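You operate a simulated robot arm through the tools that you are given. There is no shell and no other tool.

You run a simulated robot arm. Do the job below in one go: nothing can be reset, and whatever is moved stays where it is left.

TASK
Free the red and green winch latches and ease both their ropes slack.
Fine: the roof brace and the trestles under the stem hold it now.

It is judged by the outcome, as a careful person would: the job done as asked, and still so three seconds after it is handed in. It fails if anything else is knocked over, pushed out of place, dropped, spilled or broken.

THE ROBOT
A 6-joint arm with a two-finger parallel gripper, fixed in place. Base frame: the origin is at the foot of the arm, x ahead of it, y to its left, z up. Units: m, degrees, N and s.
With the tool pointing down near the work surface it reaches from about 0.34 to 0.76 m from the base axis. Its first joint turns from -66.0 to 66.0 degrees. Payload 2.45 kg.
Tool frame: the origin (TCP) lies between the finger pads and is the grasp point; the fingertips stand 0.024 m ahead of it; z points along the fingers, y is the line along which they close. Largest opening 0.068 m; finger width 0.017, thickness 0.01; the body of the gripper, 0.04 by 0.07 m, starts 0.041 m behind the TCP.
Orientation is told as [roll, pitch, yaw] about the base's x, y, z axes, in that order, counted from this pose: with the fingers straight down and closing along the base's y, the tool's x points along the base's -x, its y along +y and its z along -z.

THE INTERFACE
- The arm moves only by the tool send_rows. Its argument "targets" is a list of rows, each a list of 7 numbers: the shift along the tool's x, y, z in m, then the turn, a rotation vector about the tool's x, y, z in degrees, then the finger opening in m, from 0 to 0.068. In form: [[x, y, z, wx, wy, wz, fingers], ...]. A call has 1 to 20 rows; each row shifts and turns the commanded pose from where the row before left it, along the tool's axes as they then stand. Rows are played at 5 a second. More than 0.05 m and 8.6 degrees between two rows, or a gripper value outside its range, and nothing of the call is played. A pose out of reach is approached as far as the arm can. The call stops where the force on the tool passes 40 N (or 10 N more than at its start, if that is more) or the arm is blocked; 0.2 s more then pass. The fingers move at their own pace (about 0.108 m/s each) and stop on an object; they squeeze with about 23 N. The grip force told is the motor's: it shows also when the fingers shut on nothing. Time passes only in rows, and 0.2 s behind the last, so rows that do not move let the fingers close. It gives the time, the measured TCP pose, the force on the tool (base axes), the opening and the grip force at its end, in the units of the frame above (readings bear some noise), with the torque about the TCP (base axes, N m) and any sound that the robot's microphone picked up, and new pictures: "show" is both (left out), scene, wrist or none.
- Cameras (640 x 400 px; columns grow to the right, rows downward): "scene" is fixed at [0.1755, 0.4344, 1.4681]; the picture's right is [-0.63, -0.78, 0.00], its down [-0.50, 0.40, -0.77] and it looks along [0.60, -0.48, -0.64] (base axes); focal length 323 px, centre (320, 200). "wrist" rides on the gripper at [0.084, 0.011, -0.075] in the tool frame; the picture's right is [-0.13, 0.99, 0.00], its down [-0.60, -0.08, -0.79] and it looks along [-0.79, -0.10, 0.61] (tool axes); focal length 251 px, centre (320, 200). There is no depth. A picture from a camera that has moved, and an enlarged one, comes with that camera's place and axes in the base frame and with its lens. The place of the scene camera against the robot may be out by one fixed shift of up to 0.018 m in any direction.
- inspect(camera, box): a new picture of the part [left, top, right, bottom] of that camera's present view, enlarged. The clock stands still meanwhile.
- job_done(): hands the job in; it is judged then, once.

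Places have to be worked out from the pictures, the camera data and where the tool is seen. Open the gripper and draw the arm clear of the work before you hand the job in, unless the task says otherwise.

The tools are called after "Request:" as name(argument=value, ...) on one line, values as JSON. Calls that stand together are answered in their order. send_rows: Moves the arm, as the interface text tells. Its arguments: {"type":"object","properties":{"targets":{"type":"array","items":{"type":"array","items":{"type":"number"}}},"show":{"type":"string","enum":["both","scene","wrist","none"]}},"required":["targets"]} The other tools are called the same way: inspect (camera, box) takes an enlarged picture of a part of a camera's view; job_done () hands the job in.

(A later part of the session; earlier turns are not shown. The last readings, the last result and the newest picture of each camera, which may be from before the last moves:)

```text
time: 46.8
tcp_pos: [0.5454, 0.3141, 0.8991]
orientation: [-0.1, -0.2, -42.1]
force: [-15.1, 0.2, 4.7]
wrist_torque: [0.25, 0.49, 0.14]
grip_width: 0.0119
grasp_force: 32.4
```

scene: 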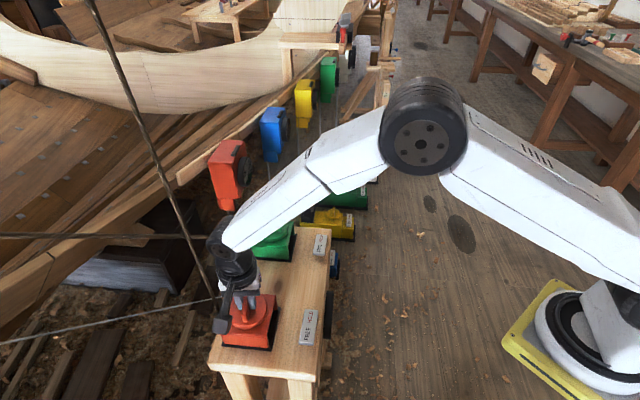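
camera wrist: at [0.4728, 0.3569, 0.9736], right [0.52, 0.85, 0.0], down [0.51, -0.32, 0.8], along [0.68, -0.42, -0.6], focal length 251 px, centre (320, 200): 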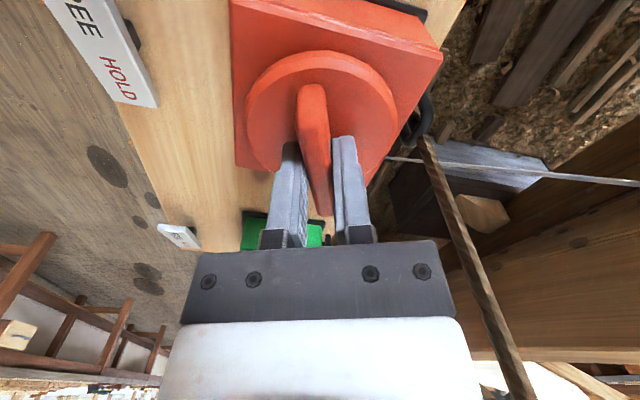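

Request:
send_rows(targets=[[0.0008, -0.0007, -0.0002, 0, 0, 0, 0.0], [0, 0, 0, 0, 0, 2.0, 0.0], [0, 0, 0, 0, 0, 2.0, 0.0], [0, 0, 0, 0, 0, 2.0, 0.0], [0, 0, 0, 0, 0, 0, 0.0]], show="both")

Request:
inspect(camera="scene", box=[0, 200, 320, 400])

Request:
inspect(camera="wrist", box=[190, 30, 420, 200])

```text
time: 48.0
tcp_pos: [0.5449, 0.3133, 0.8995]
orientation: [0.1, -0.4, -48.1]
force: [4.7, -4.6, -13.6]
wrist_torque: [-0.27, -0.18, 0.12]
grip_width: 0.0118
grasp_force: 32.1
camera wrist: at [0.4972, 0.3826, 0.9736], right [0.82, 0.57, 0.0], down [0.34, -0.5, 0.8], along [0.45, -0.66, -0.6], focal length 251 px, centre (320, 200)
```

scene: 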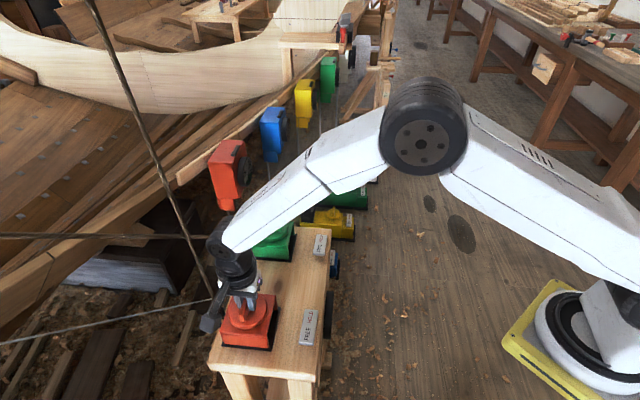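
wrist: 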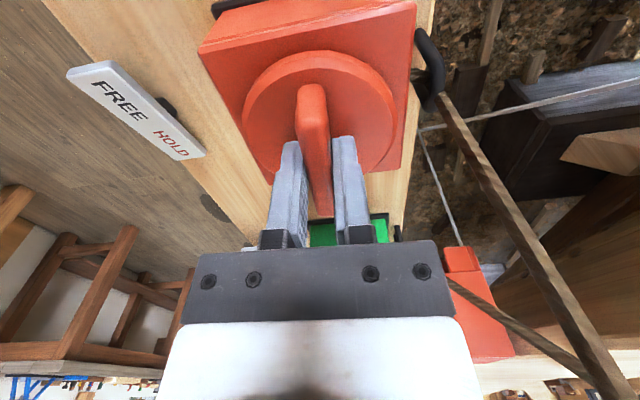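

```text
2.00 times, centred on (160, 300) of scene
camera zoom: at [0.1758, 0.4345, 1.468], right [-0.63, -0.78, 0.0], down [-0.5, 0.4, -0.77], along [0.6, -0.48, -0.64], focal length 646 px, centre (640, 0)
```

zoom: 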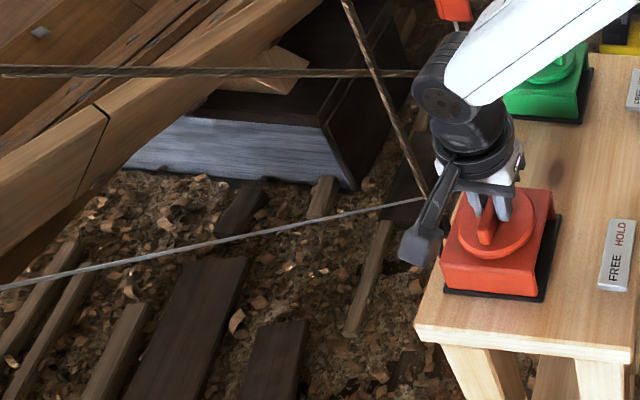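

```text
2.35 times, centred on (305, 115) of wrist
camera zoom: at [0.4972, 0.3826, 0.9736], right [0.82, 0.57, 0.0], down [0.34, -0.5, 0.8], along [0.45, -0.66, -0.6], focal length 592 px, centre (355, 400)
```

zoom: 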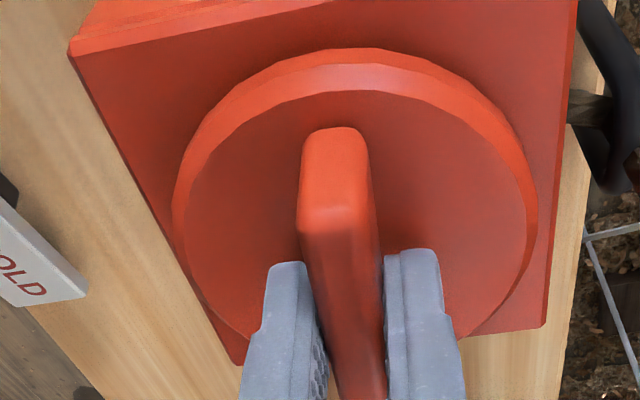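

The red latch has turned about 72° and runs in line with the bench. It meets only light friction and the rope is still unchanged. I'll keep turning gently to find the FREE end.

Request:
send_rows(targets=[[-0.0005, 0, 0.0005, 0, 0, 0, 0.0], [0, 0, 0, 0, 0, 2.0, 0.0], [0, 0, 0, 0, 0, 2.0, 0.0], [0, 0, 0, 0, 0, 2.0, 0.0], [0, 0, 0, 0, 0, 0, 0.0]], show="none")

```text
time: 49.2
tcp_pos: [0.5462, 0.3128, 0.9003]
orientation: [0.0, -0.3, -54.0]
force: [2.6, -2.1, -14.8]
wrist_torque: [-0.71, -0.49, 0.1]
grip_width: 0.012
grasp_force: 32.1
```

Request:
send_rows(targets=[[-0.0003, 0, 0.0006, 0, 0, 0, 0.0], [0, 0, 0, 0, 0, 2.0, 0.0], [0, 0, 0, 0, 0, 2.0, 0.0], [0, 0, 0, 0, 0, 2.0, 0.0], [0, 0, 0, 0, 0, 0, 0.0]], show="scene")

```text
time: 50.4
tcp_pos: [0.5466, 0.3132, 0.8992]
orientation: [0.2, -0.3, -60.1]
force: [1.6, -6.3, -3.0]
wrist_torque: [-0.21, 0.4, 0.08]
grip_width: 0.0117
grasp_force: 32.2
```

scene: 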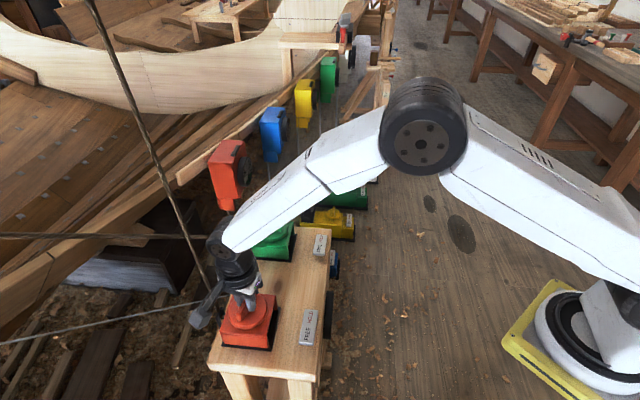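

Request:
send_rows(targets=[[0, -0.0003, 0.0002, 0, 0, 0, 0.0], [0, 0, 0, 0, 0, 2.0, 0.0], [0, 0, 0, 0, 0, 2.0, 0.0], [0, 0, 0, 0, 0, 2.0, 0.0], [0, 0, 0, 0, 0, 0, 0.0]], show="scene")

Request:
inspect(camera="scene", box=[0, 0, 320, 200])

Request:
inspect(camera="scene", box=[0, 200, 320, 400])

```text
time: 51.6
tcp_pos: [0.5468, 0.315, 0.8987]
orientation: [0.2, -0.3, -66.1]
force: [-13.8, -7.2, 18.5]
wrist_torque: [-1.02, 0.24, 0.22]
grip_width: 0.012
grasp_force: 32.7
```

scene: 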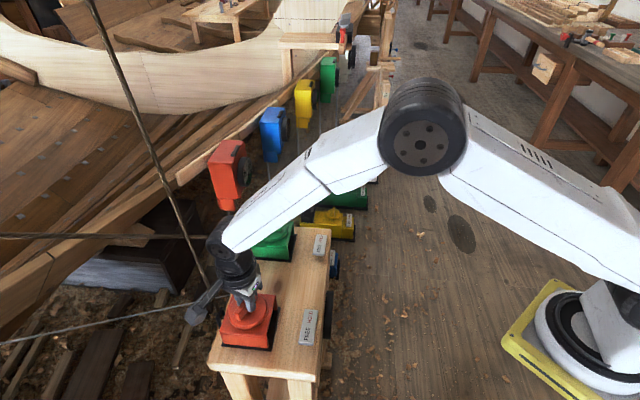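

```text
2.00 times, centred on (160, 100) of scene
camera zoom: at [0.1747, 0.4341, 1.4683], right [-0.63, -0.78, 0.0], down [-0.5, 0.4, -0.77], along [0.6, -0.48, -0.64], focal length 646 px, centre (640, 400)
```

zoom: 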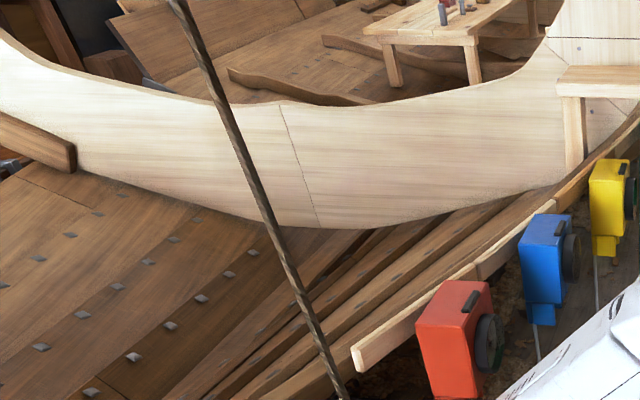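

```text
2.00 times, centred on (160, 300) of scene
camera zoom: at [0.1747, 0.4341, 1.4683], right [-0.63, -0.78, 0.0], down [-0.5, 0.4, -0.77], along [0.6, -0.48, -0.64], focal length 646 px, centre (640, 0)
```

zoom: 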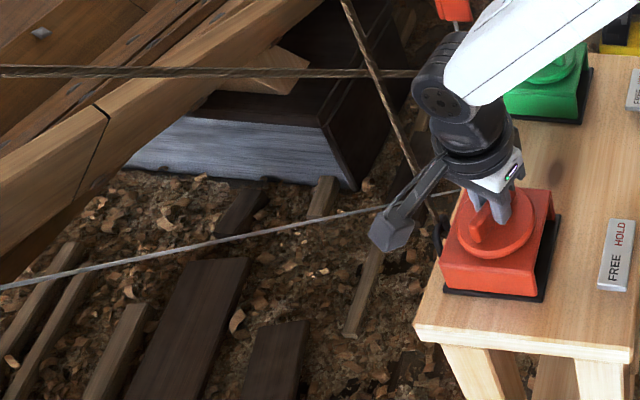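

The latch has turned about 90°. I'll relax the side load and test a little further for an end stop.

Request:
send_rows(targets=[[0, -0.0011, -0.0008, 0, 0, 0, 0.0], [0, 0, 0, 0, 0, 2.0, 0.0], [0, 0, 0, 0, 0, 2.0, 0.0], [0, 0, 0, 0, 0, 0, 0.0]], show="wrist")

Request:
inspect(camera="wrist", box=[190, 30, 420, 200])

```text
time: 52.6
tcp_pos: [0.5459, 0.3145, 0.8985]
orientation: [0.5, -0.3, -70.1]
force: [0.4, 6.6, 3.3]
wrist_torque: [-0.47, 0.36, 0.16]
grip_width: 0.0122
grasp_force: 32.7
camera wrist: at [0.5267, 0.3953, 0.974], right [0.98, 0.22, 0.01], down [0.13, -0.59, 0.79], along [0.18, -0.78, -0.61], focal length 251 px, centre (320, 200)
```

wrist: 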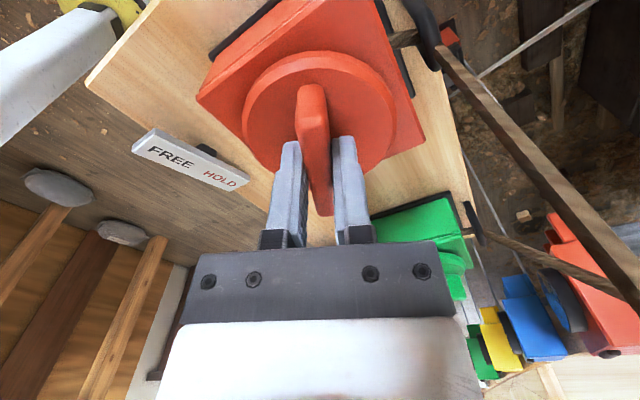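

```text
2.35 times, centred on (305, 115) of wrist
camera zoom: at [0.5267, 0.3953, 0.974], right [0.98, 0.22, 0.01], down [0.13, -0.59, 0.79], along [0.18, -0.78, -0.61], focal length 592 px, centre (355, 400)
```

zoom: 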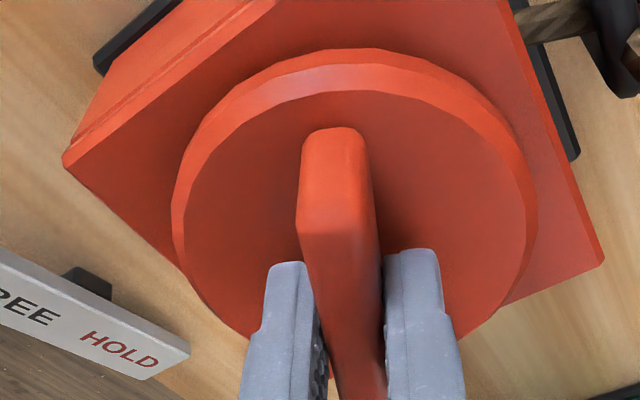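

It is 94° round with the same light friction and no stop. Before going further I'll let go and step back, to see whether the latch stays put and what the PORT/STBD dial and rope show.

Request:
send_rows(targets=[[0, 0, 0, 0, 0, 0, 0.03], [0, 0, 0, 0, 0, 0, 0.068], [0, 0, -0.03, 0, 0, 0, 0.068], [0, 0, -0.04, 0, 0, 0, 0.068], [0, 0, -0.05, 0, 0, 0, 0.068], [-0.0142, -0.0375, 0, 0, 0, 0, 0.068], [-0.0142, -0.0375, 0, 0, 0, 0, 0.068], [-0.0142, -0.0375, 0, 0, 0, 0, 0.068], [-0.0142, -0.0375, 0, 0, 0, 0, 0.068], [-0.0142, -0.0375, 0, 0, 0, 0, 0.068], [-0.0142, -0.0375, 0, 0, 0, 0, 0.068]], show="scene")

Request:
inspect(camera="scene", box=[190, 250, 350, 370])

```text
time: 55.0
tcp_pos: [0.3623, 0.1534, 1.0188]
orientation: [0.3, -0.2, -70.0]
force: [-0.2, 0.4, -0.1]
wrist_torque: [-0.01, -0.02, 0.01]
grip_width: 0.0682
grasp_force: 0.0
```

scene: 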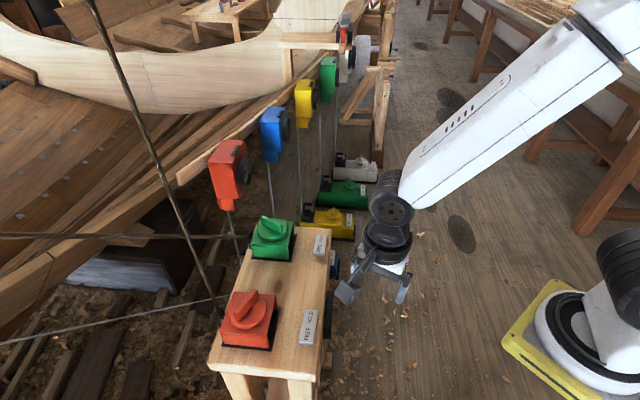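

```text
3.33 times, centred on (270, 310) of scene
camera zoom: at [0.1754, 0.4344, 1.4681], right [-0.63, -0.78, 0.0], down [-0.5, 0.4, -0.77], along [0.6, -0.48, -0.64], focal length 1077 px, centre (487, -167)
```

zoom: 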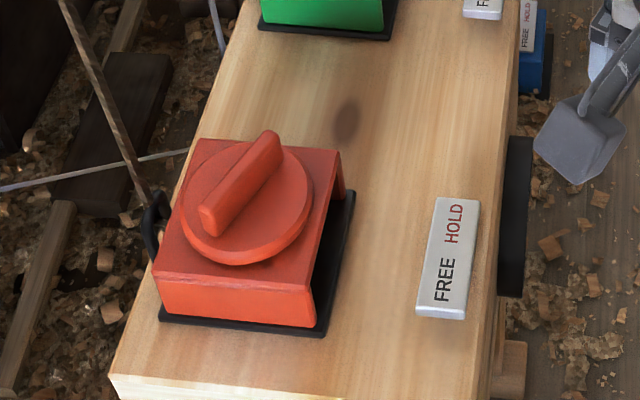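

The latch stays where I left it, at about −70°. I'll turn the wrist camera toward the bench front to read the dial.

Request:
send_rows(targets=[[0, 0, 0, 0, 0, -8.3, 0.068], [0, 0, 0, 0, 0, -8.3, 0.068], [0, 0, 0, 0, 0, -8.3, 0.068], [0, 0, 0, 0, 0, -8.3, 0.068], [0, 0, 0, 0, 0, -8.3, 0.068], [0, 0, 0, 0, 0, -8.3, 0.068], [0, 0, 0, 0, 0, -8.3, 0.068], [0, 0, 0, 0, 0, -8.3, 0.068], [0, 0, 0, 0, 0, -8.3, 0.068], [0, 0, 0, 0, 0, -8.3, 0.068], [0, 0, 0, 0, 0, -8.3, 0.068], [0, 0, 0, 0, 0, -8.3, 0.068], [0, 0, 0, 0, 0, -8.3, 0.068], [0, 0, 0, 0, 0, -7, 0.068]], show="wrist")

```text
time: 58.0
tcp_pos: [0.362, 0.1562, 1.0191]
orientation: [-0.5, -0.1, 45.0]
force: [-0.8, 0.0, -0.3]
wrist_torque: [-0.02, -0.01, -0.01]
grip_width: 0.0681
grasp_force: 0.1
camera wrist: at [0.2938, 0.1038, 1.0932], right [-0.61, 0.79, -0.01], down [0.48, 0.37, 0.79], along [0.63, 0.48, -0.61], focal length 251 px, centre (320, 200)
```

wrist: 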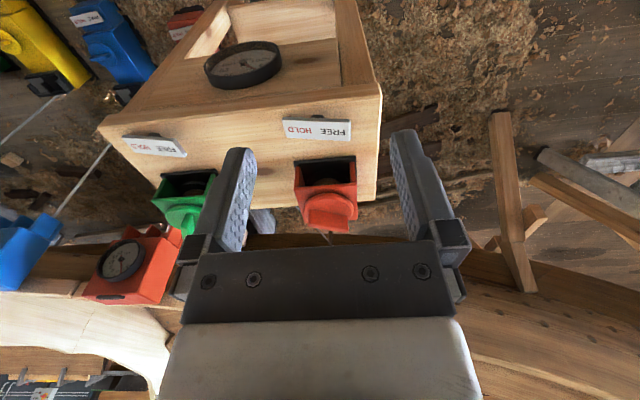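

The dial and the latch housing are in view now, so I'll zoom in on both.

Request:
inspect(camera="wrist", box=[195, 30, 295, 95])

Request:
inspect(camera="wrist", box=[275, 105, 375, 245])

Request:
inspect(camera="wrist", box=[80, 225, 180, 305])

Request:
inspect(camera="wrist", box=[100, 120, 250, 250])

```text
6.15 times, centred on (245, 62) of wrist
camera zoom: at [0.2938, 0.1038, 1.0932], right [-0.61, 0.79, -0.01], down [0.48, 0.37, 0.79], along [0.63, 0.48, -0.61], focal length 1547 px, centre (782, 1046)
```

zoom: 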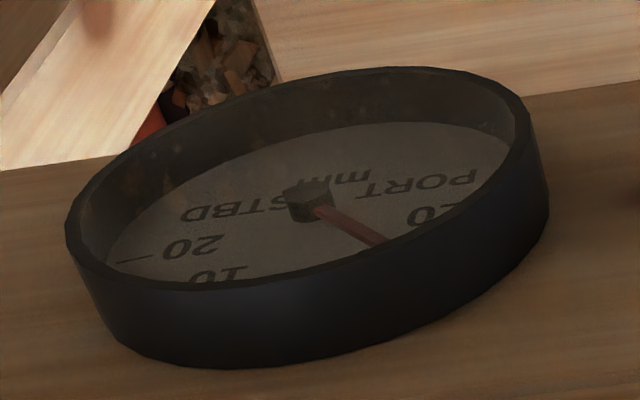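

```text
2.86 times, centred on (325, 175) of wrist
camera zoom: at [0.2938, 0.1038, 1.0932], right [-0.61, 0.79, -0.01], down [0.48, 0.37, 0.79], along [0.63, 0.48, -0.61], focal length 718 px, centre (306, 271)
```

zoom: 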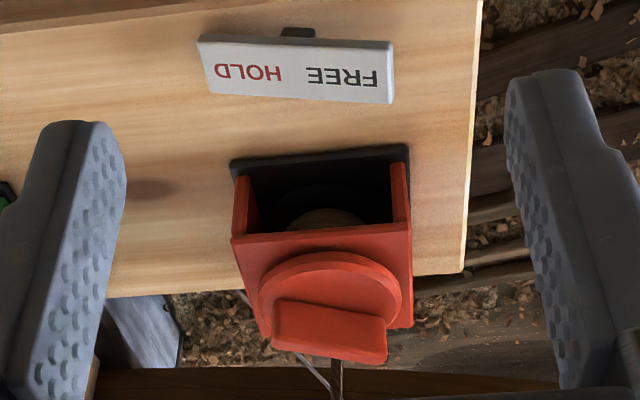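

```text
5.00 times, centred on (130, 265) of wrist
camera zoom: at [0.2938, 0.1038, 1.0932], right [-0.61, 0.79, -0.01], down [0.48, 0.37, 0.79], along [0.63, 0.48, -0.61], focal length 1257 px, centre (1270, -125)
```

zoom: 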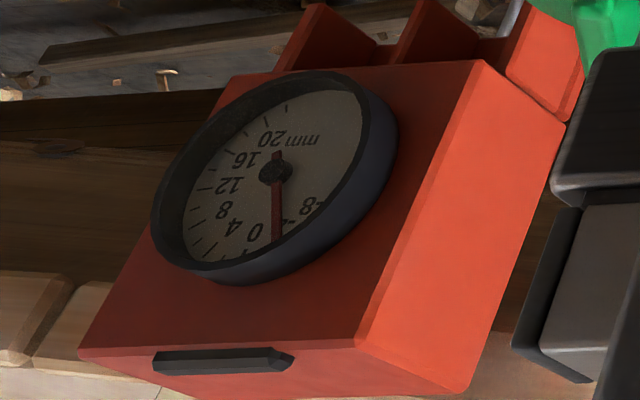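

```text
3.08 times, centred on (175, 185) of wrist
camera zoom: at [0.2938, 0.1038, 1.0932], right [-0.61, 0.79, -0.01], down [0.48, 0.37, 0.79], along [0.63, 0.48, -0.61], focal length 774 px, centre (766, 246)
```

zoom: 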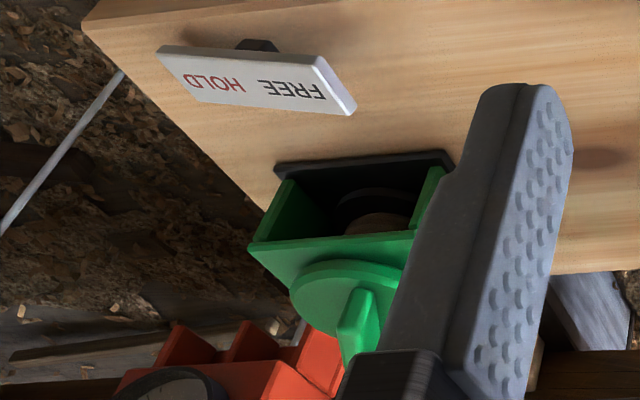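

This matters: the PORT/STBD needle has swung from 0 to somewhere around 12 mm PORT while the rope stayed taut. That suggests clockwise winds the rope in against a ratchet. The white FREE/HOLD plate has a black pivot under its middle, so it may be the actual latch, a rocker. I'll get closer to that plate before doing anything else.

Request:
send_rows(targets=[[0, 0, 0.042, 0, 0, 0, 0.068], [0, 0, 0.042, 0, 0, 0, 0.068], [0, 0, 0.041, 0, 0, 0, 0.068]], show="wrist")

Request:
inspect(camera="wrist", box=[240, 150, 400, 250])

Request:
inspect(camera="wrist", box=[190, 60, 350, 160])

```text
time: 58.8
tcp_pos: [0.3613, 0.1582, 0.8916]
orientation: [-0.4, -0.1, 44.9]
force: [0.7, -0.4, -0.4]
wrist_torque: [0.0, 0.02, -0.01]
grip_width: 0.068
grasp_force: 0.1
camera wrist: at [0.2933, 0.1059, 0.9671], right [-0.61, 0.79, -0.01], down [0.48, 0.37, 0.8], along [0.63, 0.48, -0.61], focal length 251 px, centre (320, 200)
```

wrist: 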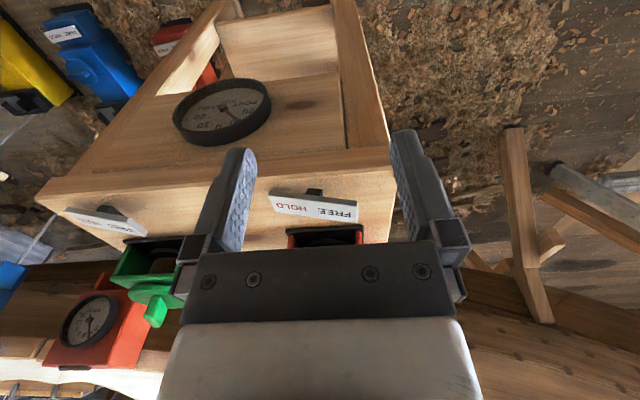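

```text
4.00 times, centred on (320, 200) of wrist
camera zoom: at [0.2933, 0.1059, 0.9671], right [-0.61, 0.79, -0.01], down [0.48, 0.37, 0.8], along [0.63, 0.48, -0.61], focal length 1006 px, centre (320, 200)
```

zoom: 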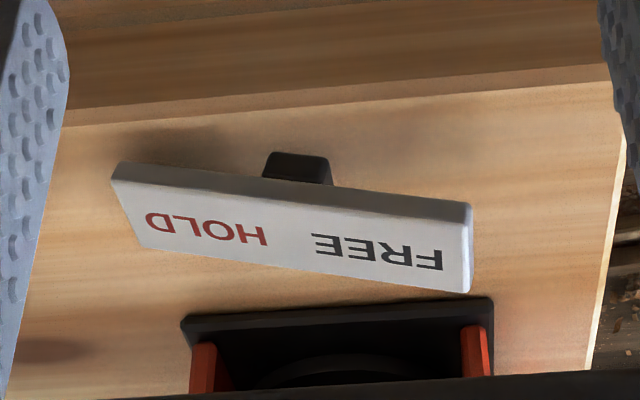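

```text
4.00 times, centred on (270, 110) of wrist
camera zoom: at [0.2933, 0.1059, 0.9671], right [-0.61, 0.79, -0.01], down [0.48, 0.37, 0.8], along [0.63, 0.48, -0.61], focal length 1006 px, centre (520, 560)
```

zoom: 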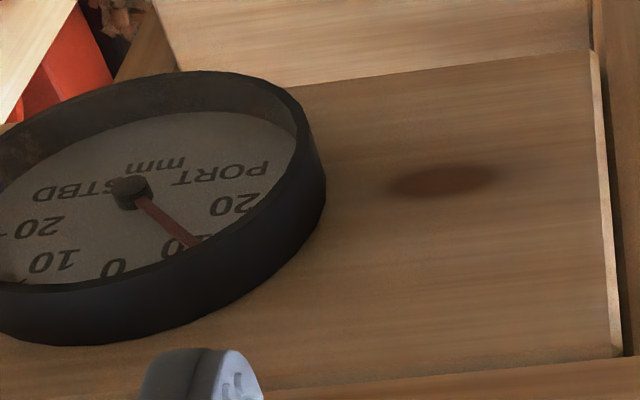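

That settles it. The FREE/HOLD plate is a rocker latch with its HOLD end pressed down and its FREE end up, and the knob is the ratcheted winch handle. My clockwise turning therefore wound red in, and the dial shows about 10 mm PORT, so I need to undo that. I'll close the fingers and move above the FREE end of the red rocker, at about (0.441, 0.250, 0.826).

Request:
send_rows(targets=[[-0.02, 0.0015, -0.005, 0, 0, 0, 0.03], [-0.035, 0.0025, 0, 0, 0, 0, 0.0], [-0.035, 0.0025, 0.005, 0, 0, 0, 0.0], [-0.032, 0.0023, 0.005, 0, 0, 0, 0.0], [0, 0, 0, 0, 0, 0, 0.0]])

Request:
inspect(camera="wrist", box=[200, 60, 440, 240])

Request:
inspect(camera="scene", box=[220, 240, 380, 340])

```text
time: 60.0
tcp_pos: [0.4425, 0.2496, 0.8887]
orientation: [-0.2, -0.1, 45.0]
force: [-1.1, -0.1, -0.3]
wrist_torque: [-0.02, 0.03, 0.04]
grip_width: 0.0001
grasp_force: 23.0
camera wrist: at [0.3732, 0.1972, 0.9636], right [-0.61, 0.79, -0.01], down [0.48, 0.37, 0.79], along [0.63, 0.48, -0.61], focal length 251 px, centre (320, 200)
```

scene: 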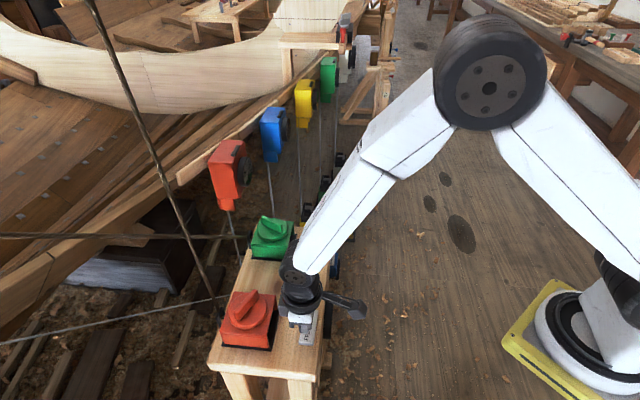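
wrist: 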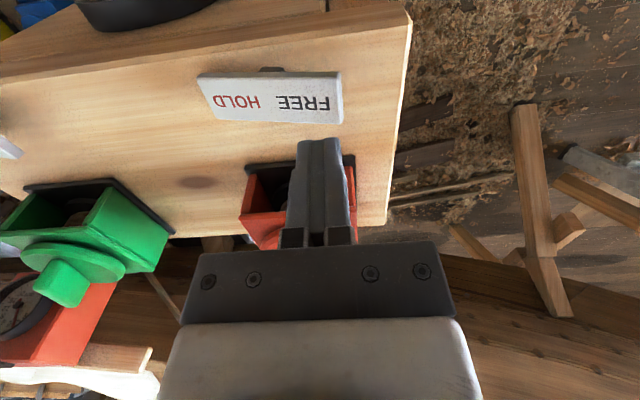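

```text
2.22 times, centred on (320, 150) of wrist
camera zoom: at [0.3732, 0.1972, 0.9636], right [-0.61, 0.79, -0.01], down [0.48, 0.37, 0.79], along [0.63, 0.48, -0.61], focal length 559 px, centre (320, 311)
```

zoom: 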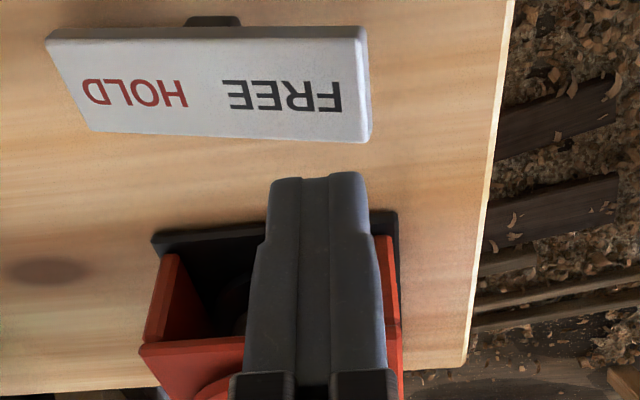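

```text
4.00 times, centred on (300, 290) of scene
camera zoom: at [0.1755, 0.4345, 1.4681], right [-0.63, -0.78, 0.0], down [-0.5, 0.4, -0.77], along [0.6, -0.48, -0.64], focal length 1292 px, centre (400, -160)
```

zoom: 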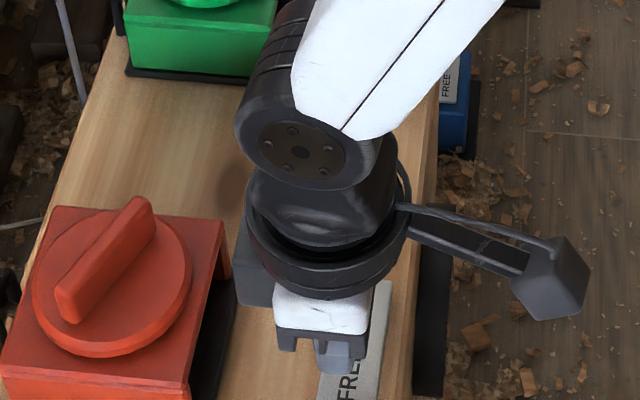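

The fingertips are lined up over the FREE end, about 3 cm from the pivot. I'll come down to just above the plate and then press gently in small steps.

Request:
send_rows(targets=[[0, 0, 0.014, 0, 0, 0, 0.0], [0, 0, 0.014, 0, 0, 0, 0.0], [0, 0, 0.006, 0, 0, 0, 0.0], [0, 0, 0.004, 0, 0, 0, 0.0]], show="none")

```text
time: 61.0
tcp_pos: [0.4437, 0.2478, 0.851]
orientation: [-0.5, -0.1, 44.9]
force: [-1.4, 0.4, 1.7]
wrist_torque: [0.01, 0.05, 0.0]
grip_width: 0.0
grasp_force: 23.1
```

A light contact (1.7 N) starts at a tip height of 0.827. I'll press on in 3 mm steps.

Request:
send_rows(targets=[[0, 0, 0.003, 0, 0, 0, 0.0], [0, 0, 0, 0, 0, 0, 0.0]], show="none")

```text
time: 61.6
tcp_pos: [0.4441, 0.2467, 0.8481]
orientation: [-0.4, -0.1, 44.9]
force: [0.1, -0.5, 0.5]
wrist_torque: [-0.02, 0.05, 0.0]
grip_width: 0.0
grasp_force: 22.6
```

Request:
send_rows(targets=[[0, 0, 0.003, 0, 0, 0, 0.0], [0, 0, 0, 0, 0, 0, 0.0]], show="both")

Request:
inspect(camera="wrist", box=[200, 60, 440, 240])

```text
time: 62.2
tcp_pos: [0.4435, 0.2473, 0.846]
orientation: [-0.4, -0.1, 45.0]
force: [-0.6, -0.5, -0.4]
wrist_torque: [-0.02, 0.02, -0.01]
grip_width: 0.0003
grasp_force: 23.0
camera wrist: at [0.3752, 0.195, 0.9194], right [-0.61, 0.79, -0.01], down [0.48, 0.37, 0.79], along [0.63, 0.48, -0.61], focal length 251 px, centre (320, 200)
```

scene: 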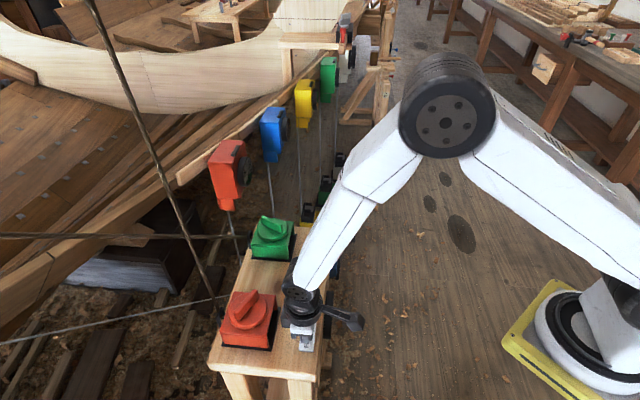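
wrist: 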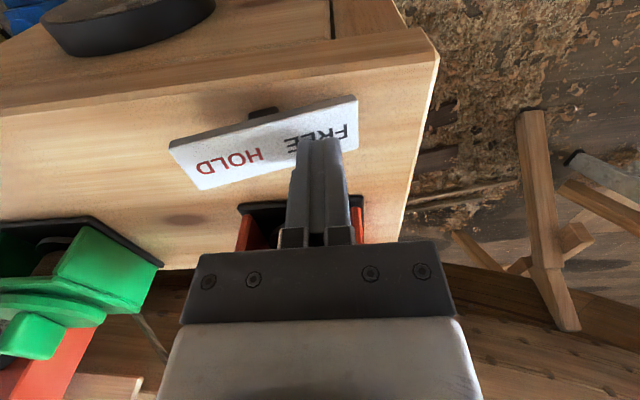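

```text
2.22 times, centred on (320, 150) of wrist
camera zoom: at [0.3752, 0.195, 0.9194], right [-0.61, 0.79, -0.01], down [0.48, 0.37, 0.79], along [0.63, 0.48, -0.61], focal length 559 px, centre (320, 311)
```

zoom: 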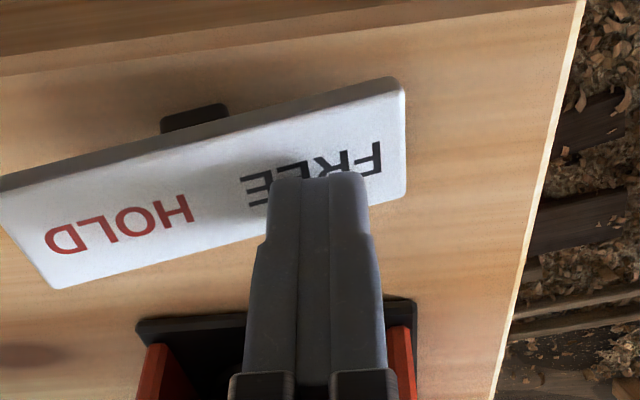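

The rocker flipped cleanly: FREE end down, HOLD end up, with almost no force. The red handle has not run. I'll lift off and check the dial again.

Request:
send_rows(targets=[[0, 0, -0.03, 0, 0, 0, 0.0], [0, 0, -0.045, 0, 0, 0, 0.0], [0.035, 0, -0.035, 0, 0, 0, 0.0], [0.04, 0, 0, 0, 0, 0, 0.0]], show="wrist")

Request:
inspect(camera="wrist", box=[150, 20, 310, 120])

Request:
inspect(camera="wrist", box=[240, 100, 400, 250])

```text
time: 63.2
tcp_pos: [0.3893, 0.1943, 0.9537]
orientation: [-0.4, -0.2, 44.9]
force: [-0.1, 0.5, -0.2]
wrist_torque: [0.01, 0.01, 0.05]
grip_width: 0.0001
grasp_force: 23.3
camera wrist: at [0.3217, 0.1417, 1.0289], right [-0.61, 0.79, -0.01], down [0.48, 0.37, 0.79], along [0.63, 0.48, -0.61], focal length 251 px, centre (320, 200)
```

wrist: 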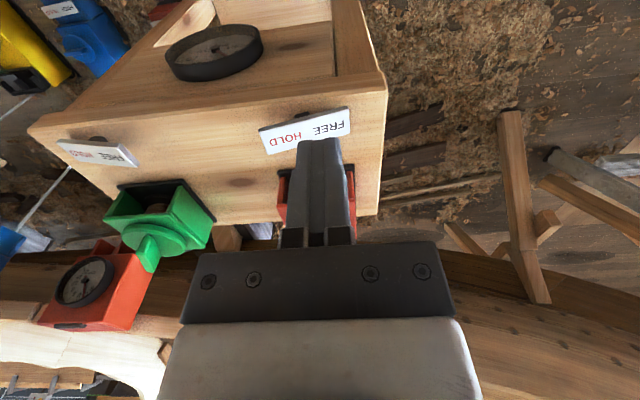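

```text
4.00 times, centred on (230, 70) of wrist
camera zoom: at [0.3217, 0.1417, 1.0289], right [-0.61, 0.79, -0.01], down [0.48, 0.37, 0.79], along [0.63, 0.48, -0.61], focal length 1006 px, centre (680, 720)
```

zoom: 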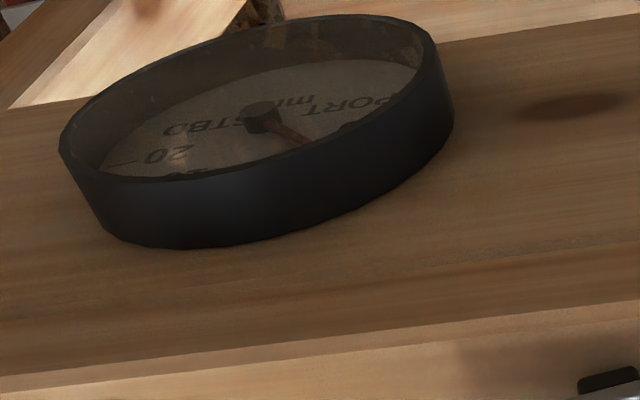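

```text
2.67 times, centred on (320, 175) of wrist
camera zoom: at [0.3217, 0.1417, 1.0289], right [-0.61, 0.79, -0.01], down [0.48, 0.37, 0.79], along [0.63, 0.48, -0.61], focal length 670 px, centre (320, 267)
```

zoom: 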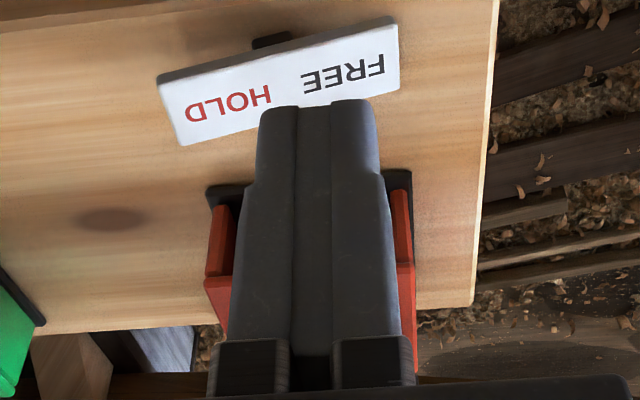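

The needle is still at about 10 mm PORT and nothing ran away. Now I'll regrip the red handle at its present angle (yaw −70°) so I can ease it counter-clockwise.

Request:
send_rows(targets=[[0, 0, 0, 0, 0, 8.2, 0.05], [0, 0, 0, 0, 0, 8.2, 0.05], [0, 0, 0, 0, 0, 8.2, 0.05], [0, 0, 0, 0, 0, 8.2, 0.05], [0, 0, 0, 0, 0, 8.2, 0.05], [0, 0, 0, 0, 0, 8.2, 0.05], [0, 0, 0, 0, 0, 8.2, 0.05], [0, 0, 0, 0, 0, 8.2, 0.05], [0, 0, 0, 0, 0, 8.2, 0.05], [0, 0, 0, 0, 0, 8.2, 0.05], [0, 0, 0, 0, 0, 8.2, 0.05], [0, 0, 0, 0, 0, 8.2, 0.05], [0, 0, 0, 0, 0, 8.2, 0.05], [0, 0, 0, 0, 0, 8.2, 0.05], [0.0117, 0.0375, 0, 0, 0, 0, 0.05], [0.0117, 0.0375, 0, 0, 0, 0, 0.05], [0.0117, 0.0375, 0, 0, 0, 0, 0.05], [0.0117, 0.0375, 0, 0, 0, 0, 0.05], [0.0117, 0.0375, 0, 0, 0, 0, 0.05]])

Request:
inspect(camera="wrist", box=[240, 20, 400, 180])

```text
time: 67.2
tcp_pos: [0.5447, 0.3154, 0.9553]
orientation: [0.2, -0.3, -70.0]
force: [-0.4, 0.9, -0.7]
wrist_torque: [-0.02, 0.01, 0.0]
grip_width: 0.0502
grasp_force: 0.1
camera wrist: at [0.5256, 0.3966, 1.0299], right [0.98, 0.22, 0.0], down [0.13, -0.59, 0.8], along [0.18, -0.78, -0.61], focal length 251 px, centre (320, 200)
```

scene: 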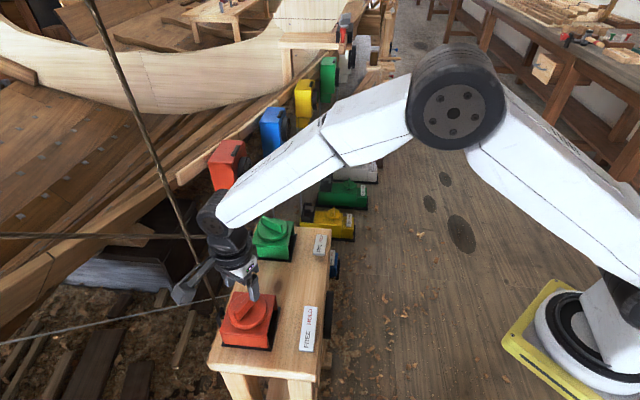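
wrist: 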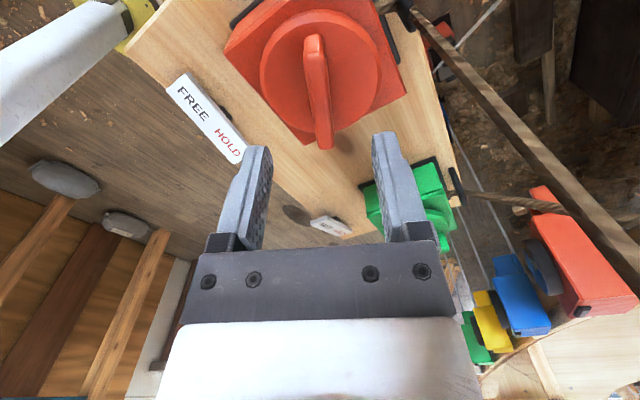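

```text
2.50 times, centred on (320, 100) of wrist
camera zoom: at [0.5256, 0.3966, 1.0299], right [0.98, 0.22, 0.0], down [0.13, -0.59, 0.8], along [0.18, -0.78, -0.61], focal length 629 px, centre (320, 450)
```

zoom: 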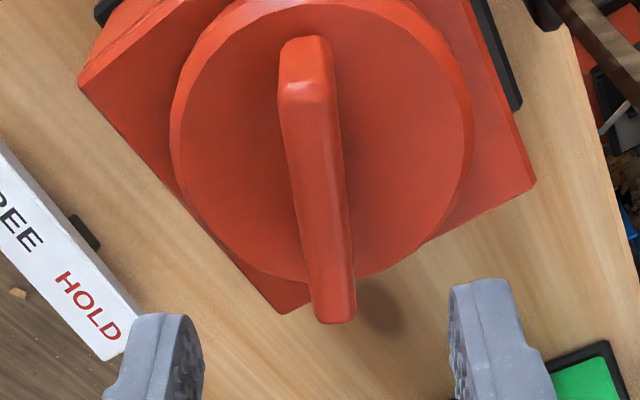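

Well centred. I'll descend and close on the handle.

Request:
send_rows(targets=[[0, 0, 0.02, 0, 0, 0, 0.05], [0, 0, 0.02, 0, 0, 0, 0.05], [0, 0, 0.016, 0, 0, 0, 0.05], [0, 0, 0, 0, 0, 0, 0.02], [0, 0, 0, 0, 0, 0, 0.0], [0, 0, 0, 0, 0, 0, 0.0]], show="none")

```text
time: 68.6
tcp_pos: [0.5457, 0.315, 0.9011]
orientation: [0.3, -0.3, -69.9]
force: [-0.5, -1.0, 1.4]
wrist_torque: [-0.13, 0.46, -0.09]
grip_width: 0.012
grasp_force: 32.0
```

Gripped (12 mm). I'll ease counter-clockwise slowly with the latch freed.

Request:
send_rows(targets=[[0, 0, 0, 0, 0, -2.0, 0.0], [0, 0, 0, 0, 0, -2.0, 0.0], [0, 0, 0, 0, 0, -2.0, 0.0], [0, 0, 0, 0, 0, 0, 0.0]], show="none")

```text
time: 69.6
tcp_pos: [0.546, 0.3147, 0.9016]
orientation: [0.1, -0.3, -63.9]
force: [-17.2, -10.1, 25.3]
wrist_torque: [0.35, 0.73, -0.16]
grip_width: 0.0122
grasp_force: 32.4
```

It now turns counter-clockwise with light friction (−0.16 N·m). I'll relax the side load and keep easing.

Request:
send_rows(targets=[[0.0001, -0.0014, -0.0011, 0, 0, 0, 0.0], [0, 0, 0, 0, 0, -2.0, 0.0], [0, 0, 0, 0, 0, -2.0, 0.0], [0, 0, 0, 0, 0, -2.0, 0.0], [0, 0, 0, 0, 0, -2.0, 0.0], [0, 0, 0, 0, 0, 0, 0.0]], show="wrist")

Request:
inspect(camera="wrist", box=[190, 30, 420, 200])

```text
time: 71.0
tcp_pos: [0.5457, 0.3134, 0.9014]
orientation: [0.4, -0.3, -56.0]
force: [8.1, 4.4, 11.9]
wrist_torque: [0.15, 0.67, -0.17]
grip_width: 0.0119
grasp_force: 32.8
camera wrist: at [0.5063, 0.389, 0.9754], right [0.89, 0.45, 0.01], down [0.27, -0.54, 0.8], along [0.36, -0.71, -0.61], focal length 251 px, centre (320, 200)
```

wrist: 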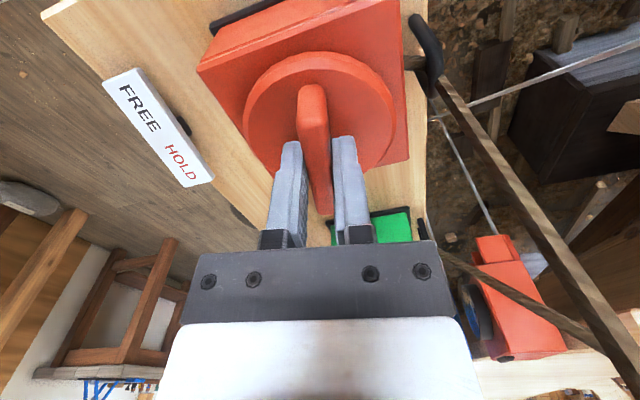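

```text
2.35 times, centred on (305, 115) of wrist
camera zoom: at [0.5063, 0.389, 0.9754], right [0.89, 0.45, 0.01], down [0.27, -0.54, 0.8], along [0.36, -0.71, -0.61], focal length 592 px, centre (355, 400)
```

zoom: 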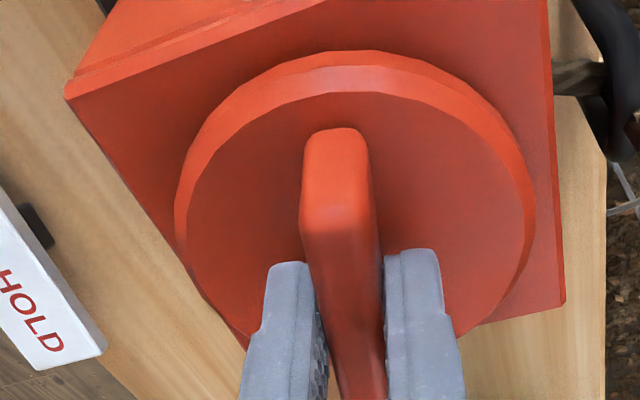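

The red handle follows smoothly, and this reverses my earlier winding. I'll continue back toward its original angle.

Request:
send_rows(targets=[[-0.0002, 0.0006, -0.0005, 0, 0, 0, 0.0], [0, 0, 0, 0, 0, -2.0, 0.0], [0, 0, 0, 0, 0, -2.0, 0.0], [0, 0, 0, 0, 0, -2.0, 0.0], [0, 0, 0, 0, 0, -2.0, 0.0], [0, 0, 0, 0, 0, -2.0, 0.0], [0, 0, 0, 0, 0, 0, 0.0]], show="none")

```text
time: 72.6
tcp_pos: [0.5463, 0.3141, 0.9006]
orientation: [0.1, -0.3, -45.8]
force: [3.4, 7.4, -3.9]
wrist_torque: [0.32, 0.22, -0.1]
grip_width: 0.0115
grasp_force: 32.0
```

Request:
send_rows(targets=[[0, 0.0004, 0.0002, 0, 0, 0, 0.0], [0, 0, 0, 0, 0, -2.0, 0.0], [0, 0, 0, 0, 0, -2.0, 0.0], [0, 0, 0, 0, 0, -2.0, 0.0], [0, 0, 0, 0, 0, -2.0, 0.0], [0, 0, 0, 0, 0, -2.0, 0.0], [0, 0, 0, 0, 0, 0, 0.0]], show="none")

```text
time: 74.2
tcp_pos: [0.5454, 0.3142, 0.9001]
orientation: [-0.1, -0.4, -35.8]
force: [-4.1, -8.6, 9.9]
wrist_torque: [0.46, 0.8, -0.18]
grip_width: 0.012
grasp_force: 32.9
```

Request:
send_rows(targets=[[0, -0.0005, -0.0004, 0, 0, 0, 0.0], [0, 0, 0, 0, 0, -2.0, 0.0], [0, 0, 0, 0, 0, -2.0, 0.0], [0, 0, 0, 0, 0, -2.0, 0.0], [0, 0, 0, 0, 0, -2.0, 0.0], [0, 0, 0, 0, 0, -2.0, 0.0], [0, 0, 0, 0, 0, 0, 0.0]], show="scene")

```text
time: 75.8
tcp_pos: [0.546, 0.3122, 0.9008]
orientation: [0.0, -0.4, -25.8]
force: [4.0, -6.6, 1.5]
wrist_torque: [-0.52, -0.76, -0.06]
grip_width: 0.012
grasp_force: 32.7
```

scene: 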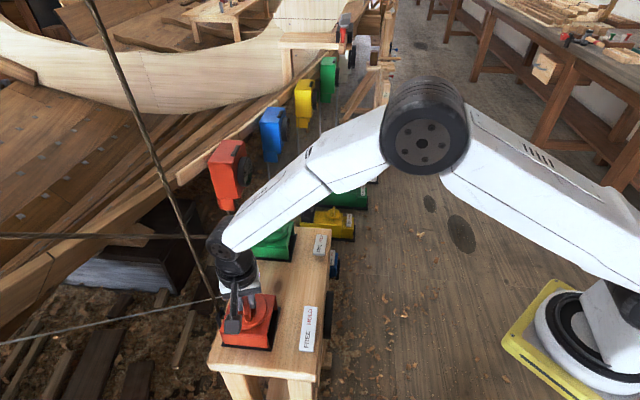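

Request:
send_rows(targets=[[-0.0003, -0.0003, 0, 0, 0, 0, 0.0], [0, 0, 0, 0, 0, -2.0, 0.0], [0, 0, 0, 0, 0, -2.0, 0.0], [0, 0, 0, 0, 0, -2.0, 0.0], [0, 0, 0, 0, 0, -2.0, 0.0], [0, 0, 0, 0, 0, -2.0, 0.0], [0, 0, 0, 0, 0, 0, 0.0]], show="none")

```text
time: 77.4
tcp_pos: [0.5446, 0.3141, 0.9011]
orientation: [-0.1, -0.3, -15.9]
force: [-5.9, -11.2, 4.2]
wrist_torque: [0.1, -0.53, -0.09]
grip_width: 0.0119
grasp_force: 32.3
```

Request:
send_rows(targets=[[0.0003, -0.0007, -0.0002, 0, 0, 0, 0.0], [0, 0, 0, 0, 0, -2.0, 0.0], [0, 0, 0, 0, 0, -2.0, 0.0], [0, 0, 0, 0, 0, -2.0, 0.0], [0, 0, 0, 0, 0, -2.0, 0.0], [0, 0, 0, 0, 0, -2.0, 0.0], [0, 0, 0, 0, 0, 0, 0.0]], show="none")

```text
time: 79.0
tcp_pos: [0.5461, 0.3146, 0.8995]
orientation: [-0.2, -0.2, -5.8]
force: [0.8, -2.5, -13.2]
wrist_torque: [0.17, -0.94, -0.12]
grip_width: 0.012
grasp_force: 32.3
```

Request:
send_rows(targets=[[0, -0.0002, 0.0006, 0, 0, 0, 0.0], [0, 0, 0, 0, 0, -2.0, 0.0], [0, 0, 0, 0, 0, -2.0, 0.0], [0, 0, 0, 0, 0, -2.0, 0.0], [0, 0, 0, 0, 0, -2.0, 0.0], [0, 0, 0, 0, 0, -2.0, 0.0], [0, 0, 0, 0, 0, 0, 0.0]], show="none")

```text
time: 80.6
tcp_pos: [0.5462, 0.3133, 0.9003]
orientation: [-0.1, -0.4, 4.0]
force: [5.7, -5.2, -3.2]
wrist_torque: [0.37, 0.24, -0.06]
grip_width: 0.0117
grasp_force: 32.4
```

Request:
send_rows(targets=[[-0.0004, -0.0003, 0.0001, 0, 0, 0, 0.0], [0, 0, 0, 0, 0, -2.0, 0.0], [0, 0, 0, 0, 0, -2.0, 0.0], [0, 0, 0, 0, 0, -2.0, 0.0], [0, 0, 0, 0, 0, -2.0, 0.0], [0, 0, 0, 0, 0, -2.0, 0.0], [0, 0, 0, 0, 0, 0, 0.0]], show="none")

```text
time: 82.2
tcp_pos: [0.5458, 0.313, 0.9008]
orientation: [-0.3, -0.2, 14.0]
force: [-5.7, 3.6, -2.7]
wrist_torque: [0.65, -0.22, -0.13]
grip_width: 0.012
grasp_force: 32.4
```

Request:
send_rows(targets=[[0.0003, 0.0003, 0.0001, 0, 0, 0, 0.0], [0, 0, 0, 0, 0, -2.0, 0.0], [0, 0, 0, 0, 0, -2.0, 0.0], [0, 0, 0, 0, 0, -2.0, 0.0], [0, 0, 0, 0, 0, -2.0, 0.0], [0, 0, 0, 0, 0, -2.0, 0.0], [0, 0, 0, 0, 0, 0, 0.0]], show="both")

Request:
inspect(camera="wrist", box=[190, 30, 420, 200])

```text
time: 83.8
tcp_pos: [0.5451, 0.3129, 0.9014]
orientation: [-0.3, -0.2, 24.1]
force: [-2.8, -1.8, 0.1]
wrist_torque: [0.62, -0.17, -0.06]
grip_width: 0.0118
grasp_force: 32.6
camera wrist: at [0.4631, 0.2879, 0.9754], right [-0.29, 0.96, -0.01], down [0.58, 0.18, 0.8], along [0.76, 0.23, -0.61], focal length 251 px, centre (320, 200)
```

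scene: 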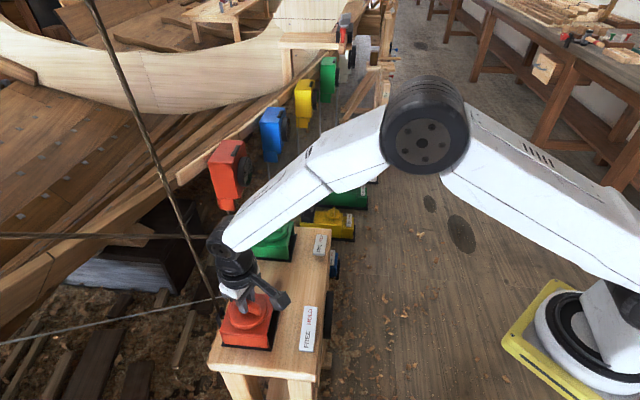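
wrist: 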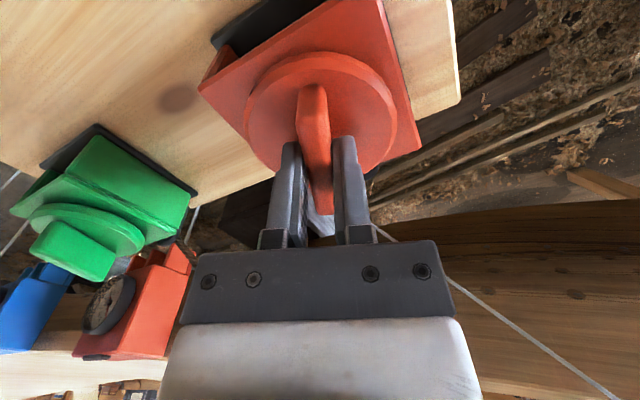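

```text
2.35 times, centred on (305, 115) of wrist
camera zoom: at [0.4631, 0.2879, 0.9754], right [-0.29, 0.96, -0.01], down [0.58, 0.18, 0.8], along [0.76, 0.23, -0.61], focal length 592 px, centre (355, 400)
```

zoom: 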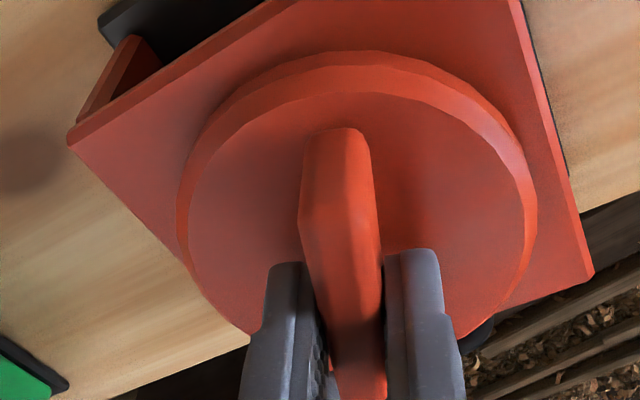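

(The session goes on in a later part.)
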